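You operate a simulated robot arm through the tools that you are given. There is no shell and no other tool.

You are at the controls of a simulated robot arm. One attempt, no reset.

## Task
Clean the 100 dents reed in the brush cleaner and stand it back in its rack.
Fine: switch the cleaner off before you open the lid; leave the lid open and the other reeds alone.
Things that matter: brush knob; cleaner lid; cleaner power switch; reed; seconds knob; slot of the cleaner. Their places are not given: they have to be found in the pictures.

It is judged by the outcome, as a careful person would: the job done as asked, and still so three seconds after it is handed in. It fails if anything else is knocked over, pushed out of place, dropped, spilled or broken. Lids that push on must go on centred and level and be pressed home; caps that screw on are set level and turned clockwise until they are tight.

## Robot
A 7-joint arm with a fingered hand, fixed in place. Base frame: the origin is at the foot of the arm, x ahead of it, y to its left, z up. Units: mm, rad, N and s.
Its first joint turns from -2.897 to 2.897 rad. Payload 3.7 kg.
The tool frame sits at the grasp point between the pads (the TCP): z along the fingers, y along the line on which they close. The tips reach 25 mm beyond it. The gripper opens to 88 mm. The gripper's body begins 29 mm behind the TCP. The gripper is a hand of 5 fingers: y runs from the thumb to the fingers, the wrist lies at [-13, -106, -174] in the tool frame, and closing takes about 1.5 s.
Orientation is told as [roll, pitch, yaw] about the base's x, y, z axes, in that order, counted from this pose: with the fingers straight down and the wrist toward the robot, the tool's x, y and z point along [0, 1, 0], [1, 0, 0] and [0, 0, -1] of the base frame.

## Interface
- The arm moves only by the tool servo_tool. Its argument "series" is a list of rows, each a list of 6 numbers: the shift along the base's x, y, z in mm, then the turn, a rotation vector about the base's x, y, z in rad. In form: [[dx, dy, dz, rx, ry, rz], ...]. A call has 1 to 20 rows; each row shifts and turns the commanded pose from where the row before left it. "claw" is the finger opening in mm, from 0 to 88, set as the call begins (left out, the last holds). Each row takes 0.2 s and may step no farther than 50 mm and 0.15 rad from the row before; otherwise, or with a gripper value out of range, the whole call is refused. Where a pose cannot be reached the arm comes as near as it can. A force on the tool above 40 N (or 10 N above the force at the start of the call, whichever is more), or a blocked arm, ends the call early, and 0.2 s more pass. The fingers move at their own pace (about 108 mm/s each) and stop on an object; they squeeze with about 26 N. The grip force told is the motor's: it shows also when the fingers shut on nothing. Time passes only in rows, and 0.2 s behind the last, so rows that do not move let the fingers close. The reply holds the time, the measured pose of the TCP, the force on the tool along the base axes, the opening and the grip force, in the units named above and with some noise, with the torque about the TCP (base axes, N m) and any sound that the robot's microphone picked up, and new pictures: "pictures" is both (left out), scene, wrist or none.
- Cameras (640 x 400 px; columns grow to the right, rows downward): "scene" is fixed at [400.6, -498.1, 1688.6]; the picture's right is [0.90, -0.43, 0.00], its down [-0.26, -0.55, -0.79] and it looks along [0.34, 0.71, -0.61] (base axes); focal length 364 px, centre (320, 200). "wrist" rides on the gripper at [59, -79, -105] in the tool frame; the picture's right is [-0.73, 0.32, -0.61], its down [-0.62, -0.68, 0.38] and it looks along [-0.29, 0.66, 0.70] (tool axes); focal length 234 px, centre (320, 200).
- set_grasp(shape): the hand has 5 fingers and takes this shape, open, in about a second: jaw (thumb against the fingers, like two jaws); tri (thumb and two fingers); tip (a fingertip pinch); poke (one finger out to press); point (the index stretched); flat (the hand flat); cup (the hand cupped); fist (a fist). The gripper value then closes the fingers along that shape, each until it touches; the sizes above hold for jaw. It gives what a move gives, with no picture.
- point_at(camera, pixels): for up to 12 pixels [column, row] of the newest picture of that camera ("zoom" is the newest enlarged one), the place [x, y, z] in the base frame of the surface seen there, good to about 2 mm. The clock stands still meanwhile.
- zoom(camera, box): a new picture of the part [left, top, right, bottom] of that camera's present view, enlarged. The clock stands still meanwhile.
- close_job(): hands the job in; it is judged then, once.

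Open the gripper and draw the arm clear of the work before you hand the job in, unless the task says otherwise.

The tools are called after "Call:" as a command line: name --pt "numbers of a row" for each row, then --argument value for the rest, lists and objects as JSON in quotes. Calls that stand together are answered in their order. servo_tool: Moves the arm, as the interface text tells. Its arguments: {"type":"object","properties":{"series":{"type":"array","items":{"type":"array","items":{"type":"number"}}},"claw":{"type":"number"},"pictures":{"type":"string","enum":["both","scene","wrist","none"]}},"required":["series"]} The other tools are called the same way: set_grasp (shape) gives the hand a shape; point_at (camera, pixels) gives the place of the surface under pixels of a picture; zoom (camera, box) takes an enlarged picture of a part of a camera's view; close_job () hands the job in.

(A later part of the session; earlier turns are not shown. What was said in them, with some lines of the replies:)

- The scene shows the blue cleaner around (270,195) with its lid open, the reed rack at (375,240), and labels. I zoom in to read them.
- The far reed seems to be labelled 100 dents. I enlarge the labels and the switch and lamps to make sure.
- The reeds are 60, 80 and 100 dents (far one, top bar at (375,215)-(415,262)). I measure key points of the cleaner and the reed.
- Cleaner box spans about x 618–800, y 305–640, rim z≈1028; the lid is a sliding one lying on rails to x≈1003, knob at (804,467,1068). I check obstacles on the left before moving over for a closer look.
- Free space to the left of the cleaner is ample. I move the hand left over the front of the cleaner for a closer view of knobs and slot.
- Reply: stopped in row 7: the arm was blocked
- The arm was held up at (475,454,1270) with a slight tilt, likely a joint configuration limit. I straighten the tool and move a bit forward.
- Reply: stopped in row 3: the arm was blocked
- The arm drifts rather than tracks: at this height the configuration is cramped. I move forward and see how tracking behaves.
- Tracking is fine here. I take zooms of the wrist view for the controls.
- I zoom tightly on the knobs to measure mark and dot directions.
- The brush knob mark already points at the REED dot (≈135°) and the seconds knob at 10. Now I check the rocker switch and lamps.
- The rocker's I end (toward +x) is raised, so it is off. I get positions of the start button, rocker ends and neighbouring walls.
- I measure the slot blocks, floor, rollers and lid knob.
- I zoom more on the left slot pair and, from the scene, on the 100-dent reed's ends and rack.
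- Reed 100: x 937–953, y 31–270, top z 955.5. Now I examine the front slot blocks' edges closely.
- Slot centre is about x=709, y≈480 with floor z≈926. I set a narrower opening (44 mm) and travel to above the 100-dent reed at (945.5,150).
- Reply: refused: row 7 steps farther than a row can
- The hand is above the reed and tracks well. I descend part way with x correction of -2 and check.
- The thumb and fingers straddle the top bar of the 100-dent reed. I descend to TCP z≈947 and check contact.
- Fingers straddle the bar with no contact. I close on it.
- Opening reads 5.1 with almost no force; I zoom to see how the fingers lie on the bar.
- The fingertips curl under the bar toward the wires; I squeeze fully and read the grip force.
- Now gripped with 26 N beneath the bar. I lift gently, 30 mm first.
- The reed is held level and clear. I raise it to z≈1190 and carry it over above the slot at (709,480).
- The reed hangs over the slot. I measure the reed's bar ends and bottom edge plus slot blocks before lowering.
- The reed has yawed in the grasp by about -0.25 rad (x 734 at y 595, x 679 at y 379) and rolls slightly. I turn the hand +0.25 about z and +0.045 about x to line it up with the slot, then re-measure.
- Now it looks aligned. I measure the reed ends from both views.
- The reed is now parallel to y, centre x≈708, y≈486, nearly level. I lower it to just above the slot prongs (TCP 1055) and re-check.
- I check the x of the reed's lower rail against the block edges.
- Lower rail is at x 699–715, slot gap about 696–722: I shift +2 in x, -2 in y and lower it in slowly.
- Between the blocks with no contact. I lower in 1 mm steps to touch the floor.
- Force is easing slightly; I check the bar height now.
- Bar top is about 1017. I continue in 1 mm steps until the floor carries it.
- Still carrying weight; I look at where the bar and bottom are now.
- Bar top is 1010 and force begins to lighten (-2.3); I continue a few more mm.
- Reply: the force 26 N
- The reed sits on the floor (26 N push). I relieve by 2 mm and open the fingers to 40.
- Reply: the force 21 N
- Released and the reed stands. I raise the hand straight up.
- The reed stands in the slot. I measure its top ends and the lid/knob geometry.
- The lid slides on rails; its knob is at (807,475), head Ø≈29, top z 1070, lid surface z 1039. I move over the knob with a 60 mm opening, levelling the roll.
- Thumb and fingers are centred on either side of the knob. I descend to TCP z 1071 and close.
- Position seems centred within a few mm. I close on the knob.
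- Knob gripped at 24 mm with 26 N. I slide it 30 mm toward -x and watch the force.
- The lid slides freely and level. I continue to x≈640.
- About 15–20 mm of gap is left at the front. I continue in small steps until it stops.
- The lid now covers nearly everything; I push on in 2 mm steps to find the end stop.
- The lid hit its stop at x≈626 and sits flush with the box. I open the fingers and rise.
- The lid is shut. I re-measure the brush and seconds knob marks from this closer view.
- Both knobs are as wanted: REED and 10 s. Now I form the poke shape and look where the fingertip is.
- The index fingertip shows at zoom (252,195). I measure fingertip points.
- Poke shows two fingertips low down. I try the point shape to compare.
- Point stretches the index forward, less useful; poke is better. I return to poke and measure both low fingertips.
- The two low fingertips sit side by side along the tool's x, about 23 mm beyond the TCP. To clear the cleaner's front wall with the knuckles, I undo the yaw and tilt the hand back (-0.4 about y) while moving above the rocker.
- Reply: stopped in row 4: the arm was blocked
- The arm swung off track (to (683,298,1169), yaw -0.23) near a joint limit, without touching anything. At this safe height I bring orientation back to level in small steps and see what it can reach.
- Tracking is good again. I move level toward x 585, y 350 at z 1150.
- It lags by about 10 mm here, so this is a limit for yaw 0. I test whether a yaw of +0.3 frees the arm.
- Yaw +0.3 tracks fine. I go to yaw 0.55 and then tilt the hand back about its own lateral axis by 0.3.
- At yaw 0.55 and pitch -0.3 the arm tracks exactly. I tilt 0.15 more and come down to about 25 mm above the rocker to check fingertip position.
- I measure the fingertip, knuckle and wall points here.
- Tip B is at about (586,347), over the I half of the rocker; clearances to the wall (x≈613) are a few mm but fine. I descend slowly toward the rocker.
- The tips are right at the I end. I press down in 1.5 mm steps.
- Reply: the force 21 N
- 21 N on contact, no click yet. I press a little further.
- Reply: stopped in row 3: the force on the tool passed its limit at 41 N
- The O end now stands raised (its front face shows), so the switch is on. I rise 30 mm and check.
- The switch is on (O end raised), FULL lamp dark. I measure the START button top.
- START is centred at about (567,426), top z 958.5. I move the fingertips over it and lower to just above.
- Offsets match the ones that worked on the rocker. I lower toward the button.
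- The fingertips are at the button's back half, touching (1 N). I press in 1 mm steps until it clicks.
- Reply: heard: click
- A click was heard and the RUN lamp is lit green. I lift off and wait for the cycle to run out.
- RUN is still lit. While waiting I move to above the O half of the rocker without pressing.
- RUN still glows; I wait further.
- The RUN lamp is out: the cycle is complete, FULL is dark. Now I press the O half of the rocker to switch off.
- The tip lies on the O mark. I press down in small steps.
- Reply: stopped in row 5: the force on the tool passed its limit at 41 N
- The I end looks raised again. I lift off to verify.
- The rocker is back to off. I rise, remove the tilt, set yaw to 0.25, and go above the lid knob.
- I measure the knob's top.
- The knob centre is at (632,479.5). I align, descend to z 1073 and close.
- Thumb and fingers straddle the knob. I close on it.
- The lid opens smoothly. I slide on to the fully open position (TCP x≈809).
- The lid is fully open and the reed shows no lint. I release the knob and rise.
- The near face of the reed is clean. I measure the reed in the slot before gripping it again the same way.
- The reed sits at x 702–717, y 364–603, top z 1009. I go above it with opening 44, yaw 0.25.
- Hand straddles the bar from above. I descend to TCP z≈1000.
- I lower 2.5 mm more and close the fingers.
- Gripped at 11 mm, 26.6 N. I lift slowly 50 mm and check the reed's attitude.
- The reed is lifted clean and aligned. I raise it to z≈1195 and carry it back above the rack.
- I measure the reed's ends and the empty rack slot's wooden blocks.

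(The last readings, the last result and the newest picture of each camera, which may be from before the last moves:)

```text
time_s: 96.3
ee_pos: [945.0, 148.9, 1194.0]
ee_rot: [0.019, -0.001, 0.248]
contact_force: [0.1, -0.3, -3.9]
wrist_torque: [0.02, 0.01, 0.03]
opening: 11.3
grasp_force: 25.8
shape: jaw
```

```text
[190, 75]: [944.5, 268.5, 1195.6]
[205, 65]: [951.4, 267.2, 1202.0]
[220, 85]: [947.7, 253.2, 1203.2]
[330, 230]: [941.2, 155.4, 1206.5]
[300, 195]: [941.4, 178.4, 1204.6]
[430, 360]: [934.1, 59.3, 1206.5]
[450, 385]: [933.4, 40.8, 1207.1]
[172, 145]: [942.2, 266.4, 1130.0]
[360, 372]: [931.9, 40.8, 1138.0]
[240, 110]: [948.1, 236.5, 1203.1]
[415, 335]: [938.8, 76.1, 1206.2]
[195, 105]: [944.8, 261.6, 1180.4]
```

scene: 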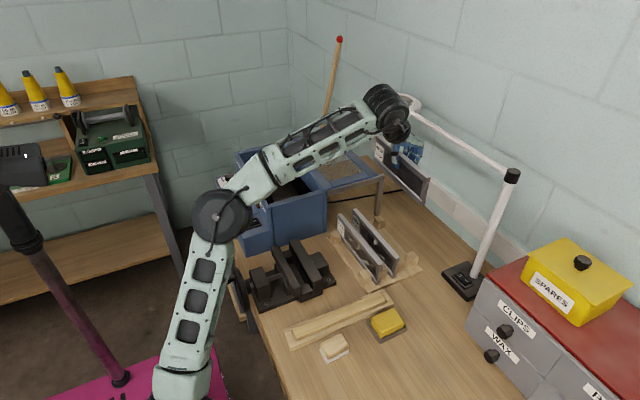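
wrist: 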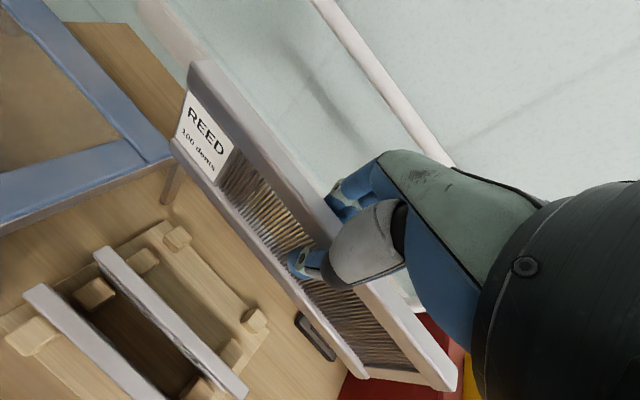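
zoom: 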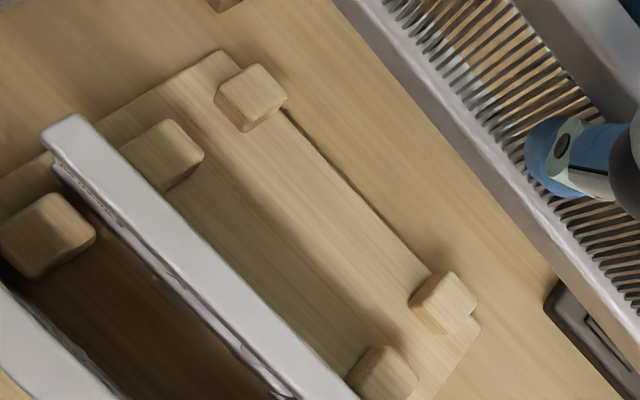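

Slot gap is x≈931–959 (centre 945), board z≈871. The reed needs +0.044 rad yaw and +0.022 roll; I correct these and descend to just above the blocks.

Call:
servo_tool --pt "0 0 0 0.011 0 0.022" --pt "0 0 0 0.011 0 0.022" --pt "0 0 -40 0 0 0" --pt "0 0 -40 0 0 0" --pt "0 0 -40 0 0 0" --pt "0 0 -40 0 0 0" --pt "0 0 -30 0 0 0" --pt "0 0 -12 0 0 0" --pt "0 0 0 0 0 0"

Call:
zoom --camera "wrist" --box '[100, 40, 460, 400]'

Call:
zoom --camera "scene" --box '[330, 180, 440, 290]'

```text
time_s: 98.3
ee_pos: [945.6, 146.2, 992.0]
ee_rot: [0.04, -0.009, 0.292]
contact_force: [0.2, -0.5, -4.1]
wrist_torque: [0.0, -0.02, 0.02]
opening: 11.2
grasp_force: 26.0
shape: jaw
```

scene: 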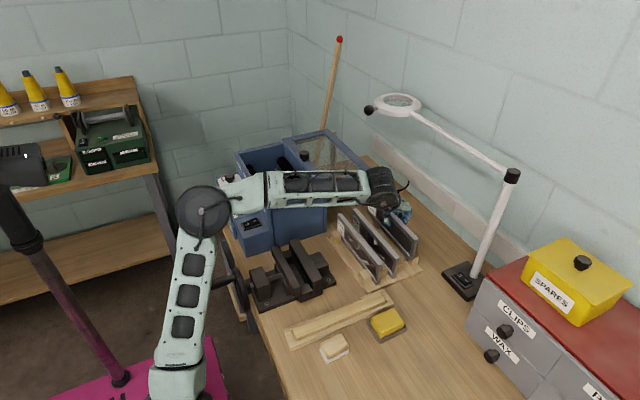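
wrist: 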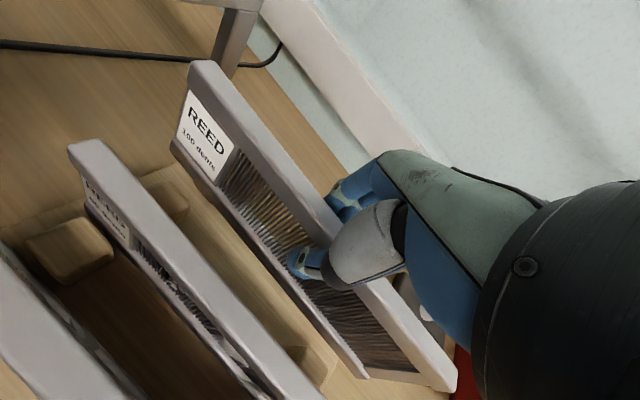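

```text
1.11 times, centred on (280, 220) of wrist
```

zoom: 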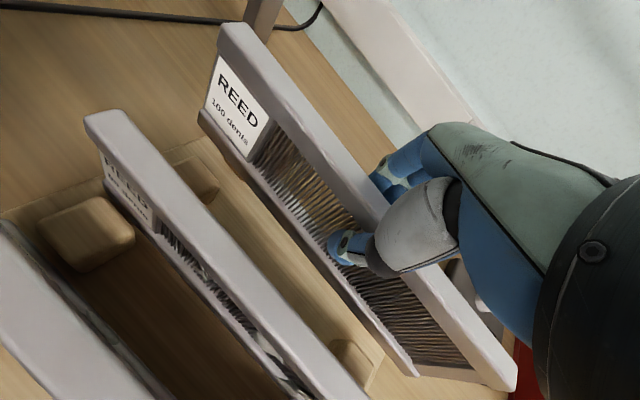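

```text
3.64 times, centred on (385, 235) of scene
```

zoom: 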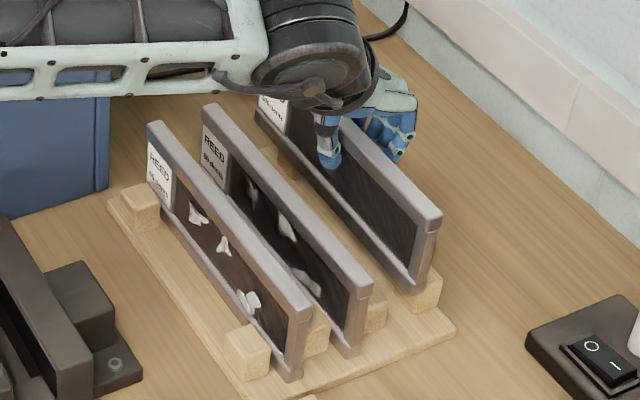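

I measure the reed's rail against the block edges again.

Call:
point_at --camera "zoom" --pixels '[[410, 215], [440, 212], [425, 228], [415, 280], [420, 292], [400, 265], [418, 235], [330, 195], [435, 285], [425, 300], [380, 250], [365, 240]]'

Call:
point_at --camera "wrist" --pixels '[[190, 75], [205, 65], [220, 85], [330, 230], [300, 195], [430, 360], [450, 385], [172, 145], [360, 372], [240, 110], [185, 200], [300, 360]]'

```text
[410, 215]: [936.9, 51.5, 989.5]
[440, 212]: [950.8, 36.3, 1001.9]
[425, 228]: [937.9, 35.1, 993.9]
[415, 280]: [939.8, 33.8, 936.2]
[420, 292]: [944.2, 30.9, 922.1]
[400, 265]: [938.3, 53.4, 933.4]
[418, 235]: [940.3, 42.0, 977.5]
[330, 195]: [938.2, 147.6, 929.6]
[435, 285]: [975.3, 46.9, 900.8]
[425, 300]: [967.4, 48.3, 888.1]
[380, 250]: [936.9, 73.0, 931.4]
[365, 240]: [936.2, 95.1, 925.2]
```

```text
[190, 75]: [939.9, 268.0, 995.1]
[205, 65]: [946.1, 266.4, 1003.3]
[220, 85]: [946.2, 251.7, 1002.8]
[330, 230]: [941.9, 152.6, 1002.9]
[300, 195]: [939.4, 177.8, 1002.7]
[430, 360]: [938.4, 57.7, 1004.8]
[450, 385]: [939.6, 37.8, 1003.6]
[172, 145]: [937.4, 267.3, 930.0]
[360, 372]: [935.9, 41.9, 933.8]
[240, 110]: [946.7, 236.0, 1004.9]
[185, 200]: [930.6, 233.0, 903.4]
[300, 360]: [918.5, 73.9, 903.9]
```

Aligned: rail x 936.5–951, level, y matching the original. I shift +1 in x and lower 38 mm, then creep.

Call:
servo_tool --pt "1 0 -8 0 0 0" --pt "0 0 -8 0 0 0" --pt "0 0 -8 0 0 0" --pt "0 0 -8 0 0 0" --pt "0 0 -6 0 0 0" --pt "0 0 0 0 0 0"

Call:
zoom --camera "scene" --box '[330, 180, 440, 290]'

```text
time_s: 99.7
ee_pos: [946.8, 149.9, 954.0]
ee_rot: [0.04, -0.008, 0.291]
contact_force: [0.2, 0.0, -4.6]
wrist_torque: [0.03, -0.01, 0.03]
opening: 10.8
grasp_force: 25.8
shape: jaw
```

scene: 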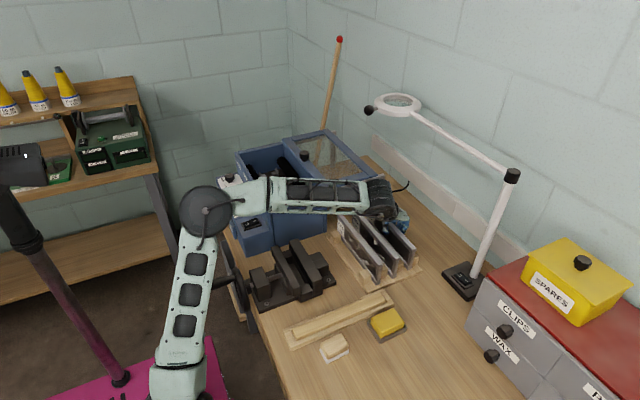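
wrist: 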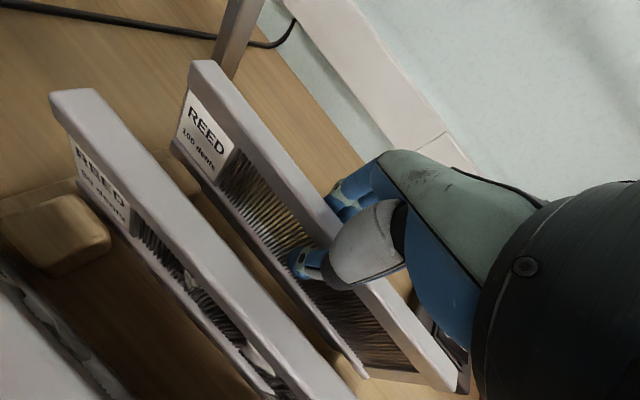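

```text
3.64 times, centred on (385, 235) of scene
```

zoom: 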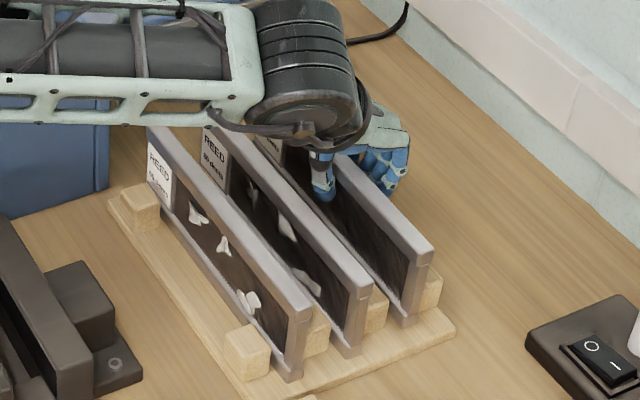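

No contact so far and it is between the blocks. I creep down in 1 mm steps.

Call:
servo_tool --pt "0 0 -2 0 0 0" --pt "0 0 -2 0 0 0" --pt "0 0 -1.5 0 0 0" --pt "0 0 -1 0 0 0" --pt "0 0 0 0 0 0" --pictures "none"

Call:
servo_tool --pt "0 0 -1 0 0 0" --pt "0 0 -1 0 0 0" --pt "0 0 0 0 0 0" --pictures "wrist"

Call:
point_at --camera "wrist" --pixels '[[205, 65], [220, 85], [330, 230], [430, 360], [450, 385], [240, 110], [172, 145], [300, 195]]'

```text
time_s: 100.9
ee_pos: [946.1, 149.1, 948.2]
ee_rot: [0.041, -0.008, 0.292]
contact_force: [-0.6, 1.0, -4.4]
wrist_torque: [-0.01, -0.01, 0.03]
opening: 11.1
grasp_force: 26.5
shape: jaw
```

```text
time_s: 101.7
ee_pos: [947.2, 149.2, 945.9]
ee_rot: [0.04, -0.011, 0.293]
contact_force: [0.5, 0.0, -3.5]
wrist_torque: [-0.01, 0.0, 0.04]
opening: 11.1
grasp_force: 26.6
shape: jaw
```

wrist: 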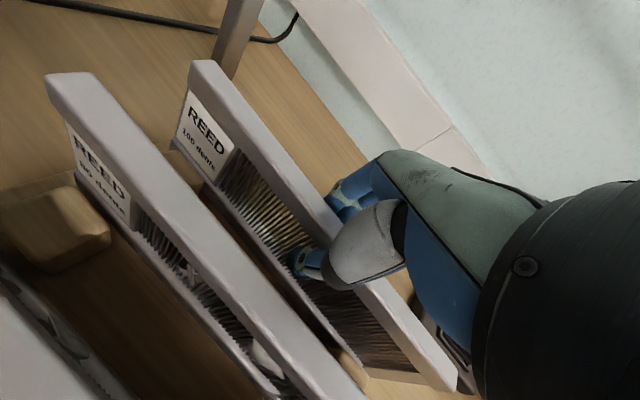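

```text
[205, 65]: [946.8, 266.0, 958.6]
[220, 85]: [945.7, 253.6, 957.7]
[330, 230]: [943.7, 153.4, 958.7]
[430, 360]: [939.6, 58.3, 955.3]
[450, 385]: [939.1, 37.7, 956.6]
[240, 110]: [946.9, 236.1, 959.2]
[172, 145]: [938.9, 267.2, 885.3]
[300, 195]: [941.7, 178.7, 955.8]
```

Bar top is near 957; about 2 mm left. I continue creeping until contact.

Call:
servo_tool --pt "0 0 -1 0 0 0" --pt "0 0 -1 0 0 0" --pt "0 0 0 0 0 0" --pictures "none"

Call:
servo_tool --pt "0 0 -1 0 0 0" --pt "0 0 0 0 0 0" --pictures "none"

```text
time_s: 102.5
ee_pos: [945.5, 148.0, 946.3]
ee_rot: [0.041, -0.01, 0.291]
contact_force: [-1.2, 0.0, 6.4]
wrist_torque: [0.02, 0.0, 0.03]
opening: 11.3
grasp_force: 26.1
shape: jaw
```

```text
time_s: 103.1
ee_pos: [946.4, 149.2, 944.4]
ee_rot: [0.039, -0.012, 0.292]
contact_force: [0.4, -0.1, 16.0]
wrist_torque: [-0.06, -0.06, 0.03]
opening: 11.8
grasp_force: 26.5
shape: jaw
```

The reed rests on the board (16 N). I ease up 1 mm and open the fingers.

Call:
servo_tool --pt "0 0 1 0 0 0" --pt "0 0 0 0 0 0" --pictures "none"

Call:
servo_tool --pt "0 0 0 0 0 0" --pt "0 0 0 0 0 0" --pt "0 0 0 0 0 0" --pt "0 0 0 0 0 0" --pt "0 0 0 0 0 0" --claw 42

Call:
zoom --camera "scene" --box '[330, 180, 440, 290]'

Call:
zoom --camera "wrist" --box '[100, 40, 460, 400]'

```text
time_s: 103.7
ee_pos: [944.9, 149.4, 944.7]
ee_rot: [0.039, -0.011, 0.291]
contact_force: [2.0, -1.4, 15.8]
wrist_torque: [-0.02, -0.1, 0.06]
opening: 11.9
grasp_force: 26.6
shape: jaw
```

```text
time_s: 104.9
ee_pos: [945.3, 148.7, 943.4]
ee_rot: [0.04, -0.011, 0.293]
contact_force: [0.5, -0.4, 0.1]
wrist_torque: [-0.02, 0.02, -0.02]
opening: 41.7
grasp_force: 0.1
shape: jaw
```

scene: 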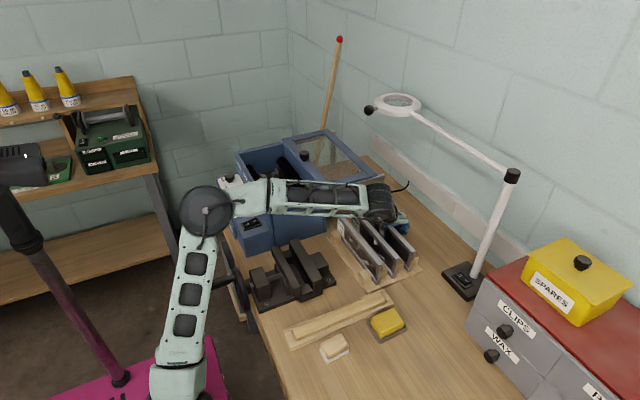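
wrist: 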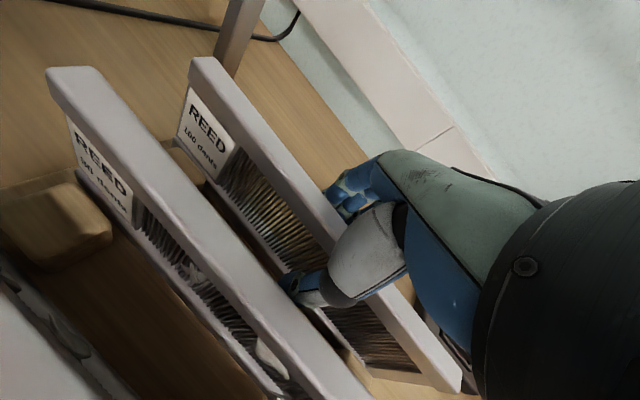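

```text
3.64 times, centred on (385, 235) of scene
```

zoom: 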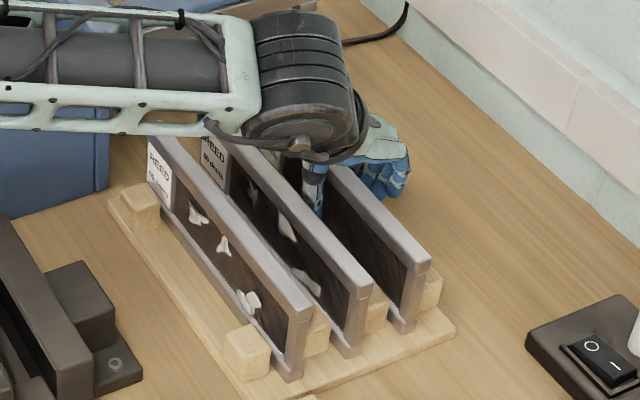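

```text
1.11 times, centred on (280, 220) of wrist
```

zoom: 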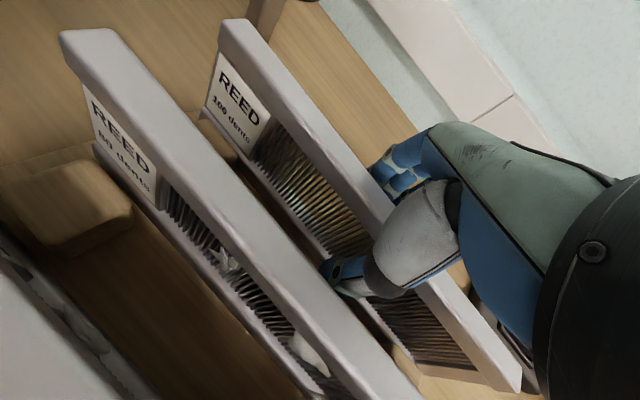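

Released and standing. I raise the hand straight up, slowly at first.

Call:
servo_tool --pt "0 0 6 0 0 0" --pt "0 0 10 0 0 0" --pt "0 0 15 0 0 0" --pt "0 0 20 0 0 0" --pt "0 0 30 0 0 0" --pt "0 0 40 0 0 0" --pt "0 0 40 0 0 0" --pt "0 0 0 0 0 0"

Call:
zoom --camera "scene" --box '[330, 180, 440, 290]'

Call:
zoom --camera "wrist" --box '[40, 100, 360, 400]'

```text
time_s: 106.7
ee_pos: [945.8, 152.4, 1106.3]
ee_rot: [0.04, -0.011, 0.291]
contact_force: [0.5, -0.8, 0.5]
wrist_torque: [0.02, 0.01, 0.0]
opening: 41.7
grasp_force: 0.2
shape: jaw
```

scene: 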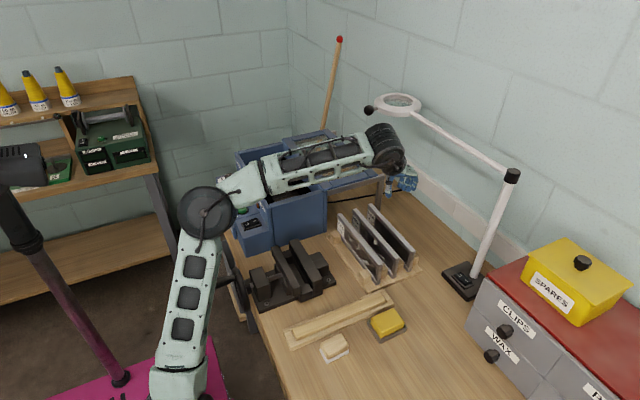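
wrist: 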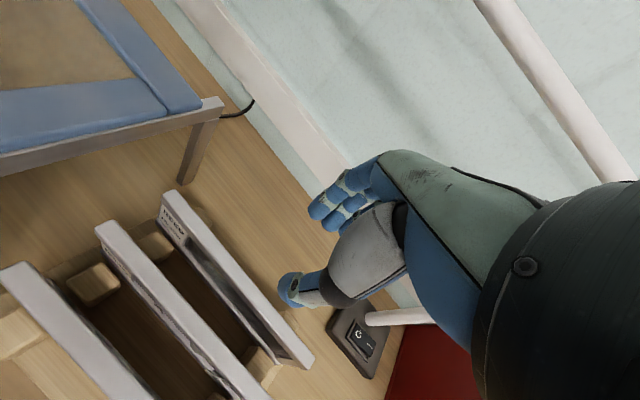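

```text
3.64 times, centred on (385, 235) of scene
```

zoom: 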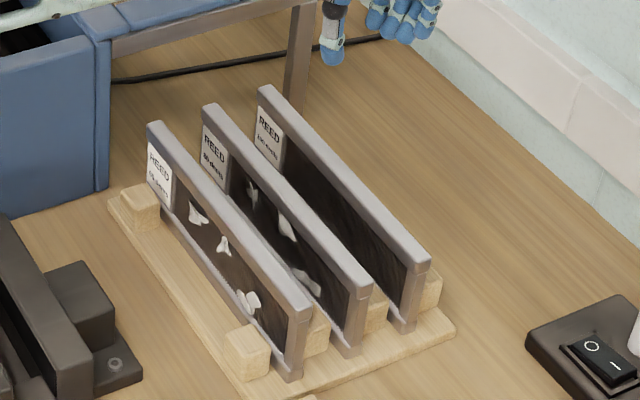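

```text
1.33 times, centred on (200, 250) of wrist
```

zoom: 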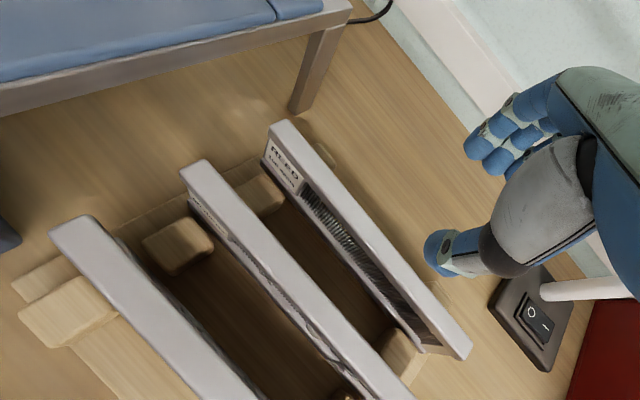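

All three reeds stand in the rack and the 100-dent one is clean. I draw the arm back and up, then check everything.

Call:
servo_tool --pt "0 0 40 0 0 0" --pt "-20 0 40 0 0 0" --pt "-30 5 30 0 0 0" --pt "-40 10 20 0 0 0" --pt "-40 10 20 0 0 0" --pt "-40 10 10 0 0 0" --pt "-40 10 0 0 0 0" --pt "-40 10 0 0 0 0" --pt "-30 5 0 0 0 0" --pt "0 0 0 0 0 0"

Call:
zoom --camera "scene" --box '[330, 180, 440, 290]'

Call:
point_at --camera "zoom" --pixels '[[263, 95], [275, 90], [410, 265], [428, 260], [416, 325], [345, 185], [208, 112], [365, 290], [155, 130], [300, 312], [412, 300], [268, 125]]'

Call:
zoom --camera "scene" --box '[205, 110, 395, 260]'

```text
time_s: 108.9
ee_pos: [668.5, 207.3, 1265.3]
ee_rot: [0.04, -0.011, 0.292]
contact_force: [0.1, 0.1, 0.0]
wrist_torque: [-0.01, 0.0, -0.01]
opening: 41.8
grasp_force: 0.0
shape: jaw
```

scene: 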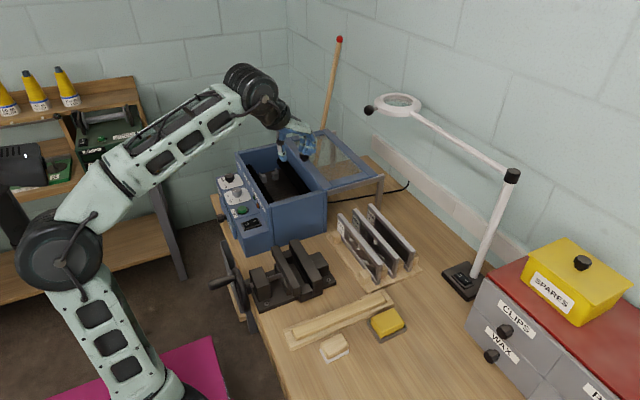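
wrist: 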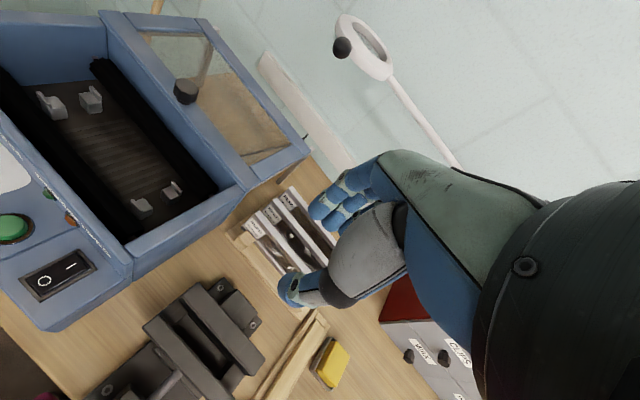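

```text
3.64 times, centred on (385, 235) of scene
```

zoom: 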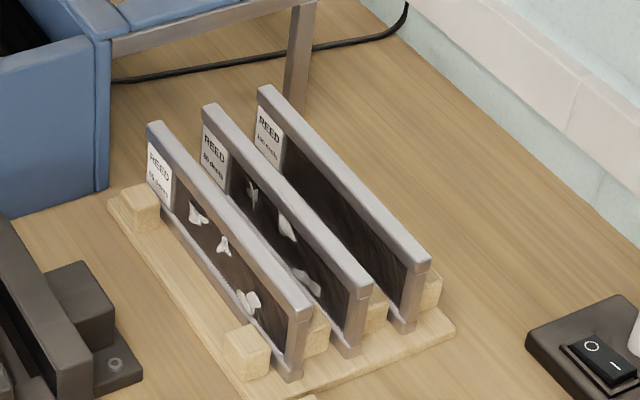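

```text
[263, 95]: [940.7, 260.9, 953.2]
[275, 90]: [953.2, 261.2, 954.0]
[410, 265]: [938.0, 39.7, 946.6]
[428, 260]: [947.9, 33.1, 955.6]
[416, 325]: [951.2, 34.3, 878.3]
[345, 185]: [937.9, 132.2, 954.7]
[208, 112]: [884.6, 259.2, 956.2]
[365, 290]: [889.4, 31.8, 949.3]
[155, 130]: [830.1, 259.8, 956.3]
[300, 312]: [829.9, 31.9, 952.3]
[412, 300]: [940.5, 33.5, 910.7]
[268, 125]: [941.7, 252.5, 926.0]
```

```text
2.67 times, centred on (300, 185) of scene
```

zoom: 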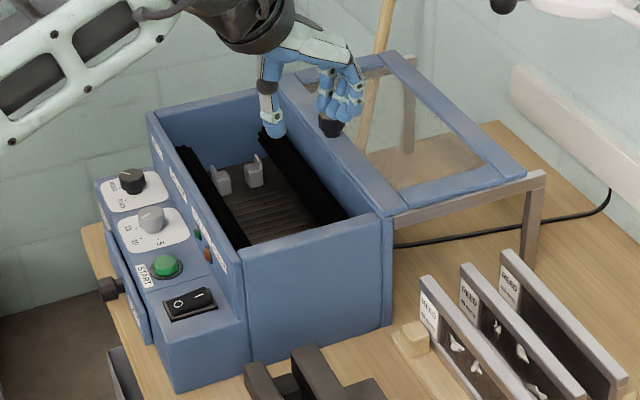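

The reed stands in its slot (top z≈955, upright), the lid is open, and the rocker shows off with all else in place. I open the hand fully and let things settle before handing in.

Call:
servo_tool --pt "-10 0 15 0 0 0" --pt "0 0 0 0 0 0" --pt "0 0 0 0 0 0" --pt "0 0 0 0 0 0" --claw 88

Call:
zoom --camera "scene" --box '[225, 195, 275, 235]'

```text
time_s: 109.9
ee_pos: [657.2, 208.0, 1279.8]
ee_rot: [0.04, -0.012, 0.292]
contact_force: [0.3, 0.3, -0.2]
wrist_torque: [-0.02, -0.03, -0.01]
opening: 87.2
grasp_force: 0.2
shape: jaw
```

scene: 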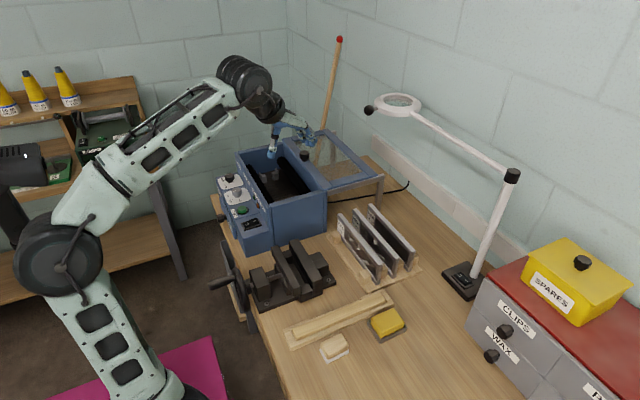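
wrist: 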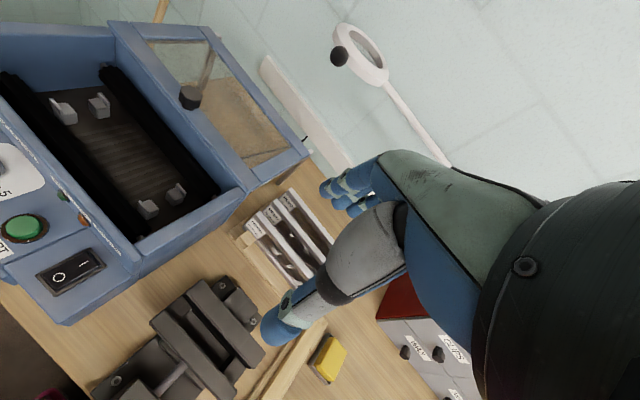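

```text
10.00 times, centred on (250, 215) of scene
```

zoom: 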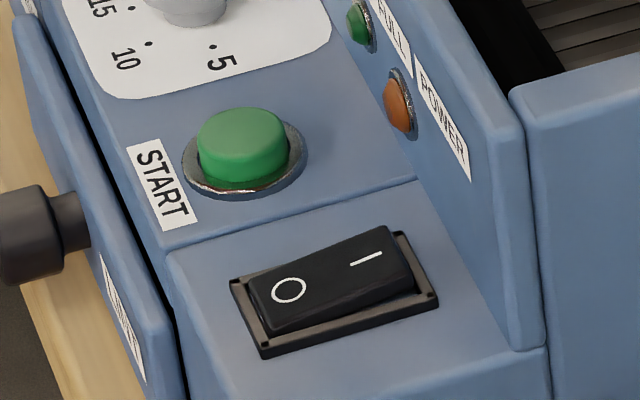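

The switch is off, the lid open, the clean 100-dent reed is back in its rack, and the arm is clear with an open hand. I hand the job in.

Call:
close_job

```text
The job is handed in.
```

The 100 dents reed went through one full brush cycle and is standing back in its rack slot. No lint shows on the face the camera can see. I could not see the far face.

- **Settings:** I left both knobs as they were. The brush knob was already on REED and the seconds knob on 10, and you gave no cleaning time.
- **Cycle:** I closed the lid, switched the cleaner on and pressed START. The RUN lamp lit, then went out by itself about ten seconds later.
- **Lid and power:** I switched the cleaner off before sliding the lid back, and the lid is left open. The FULL lamp never lit, so I left the lint drawer alone.
- **Everything else:** The 60 and 80 dents reeds were not touched, and nothing was knocked over or moved. At one point, near a joint limit, the arm swung off its path high above the cleaner. It touched nothing.
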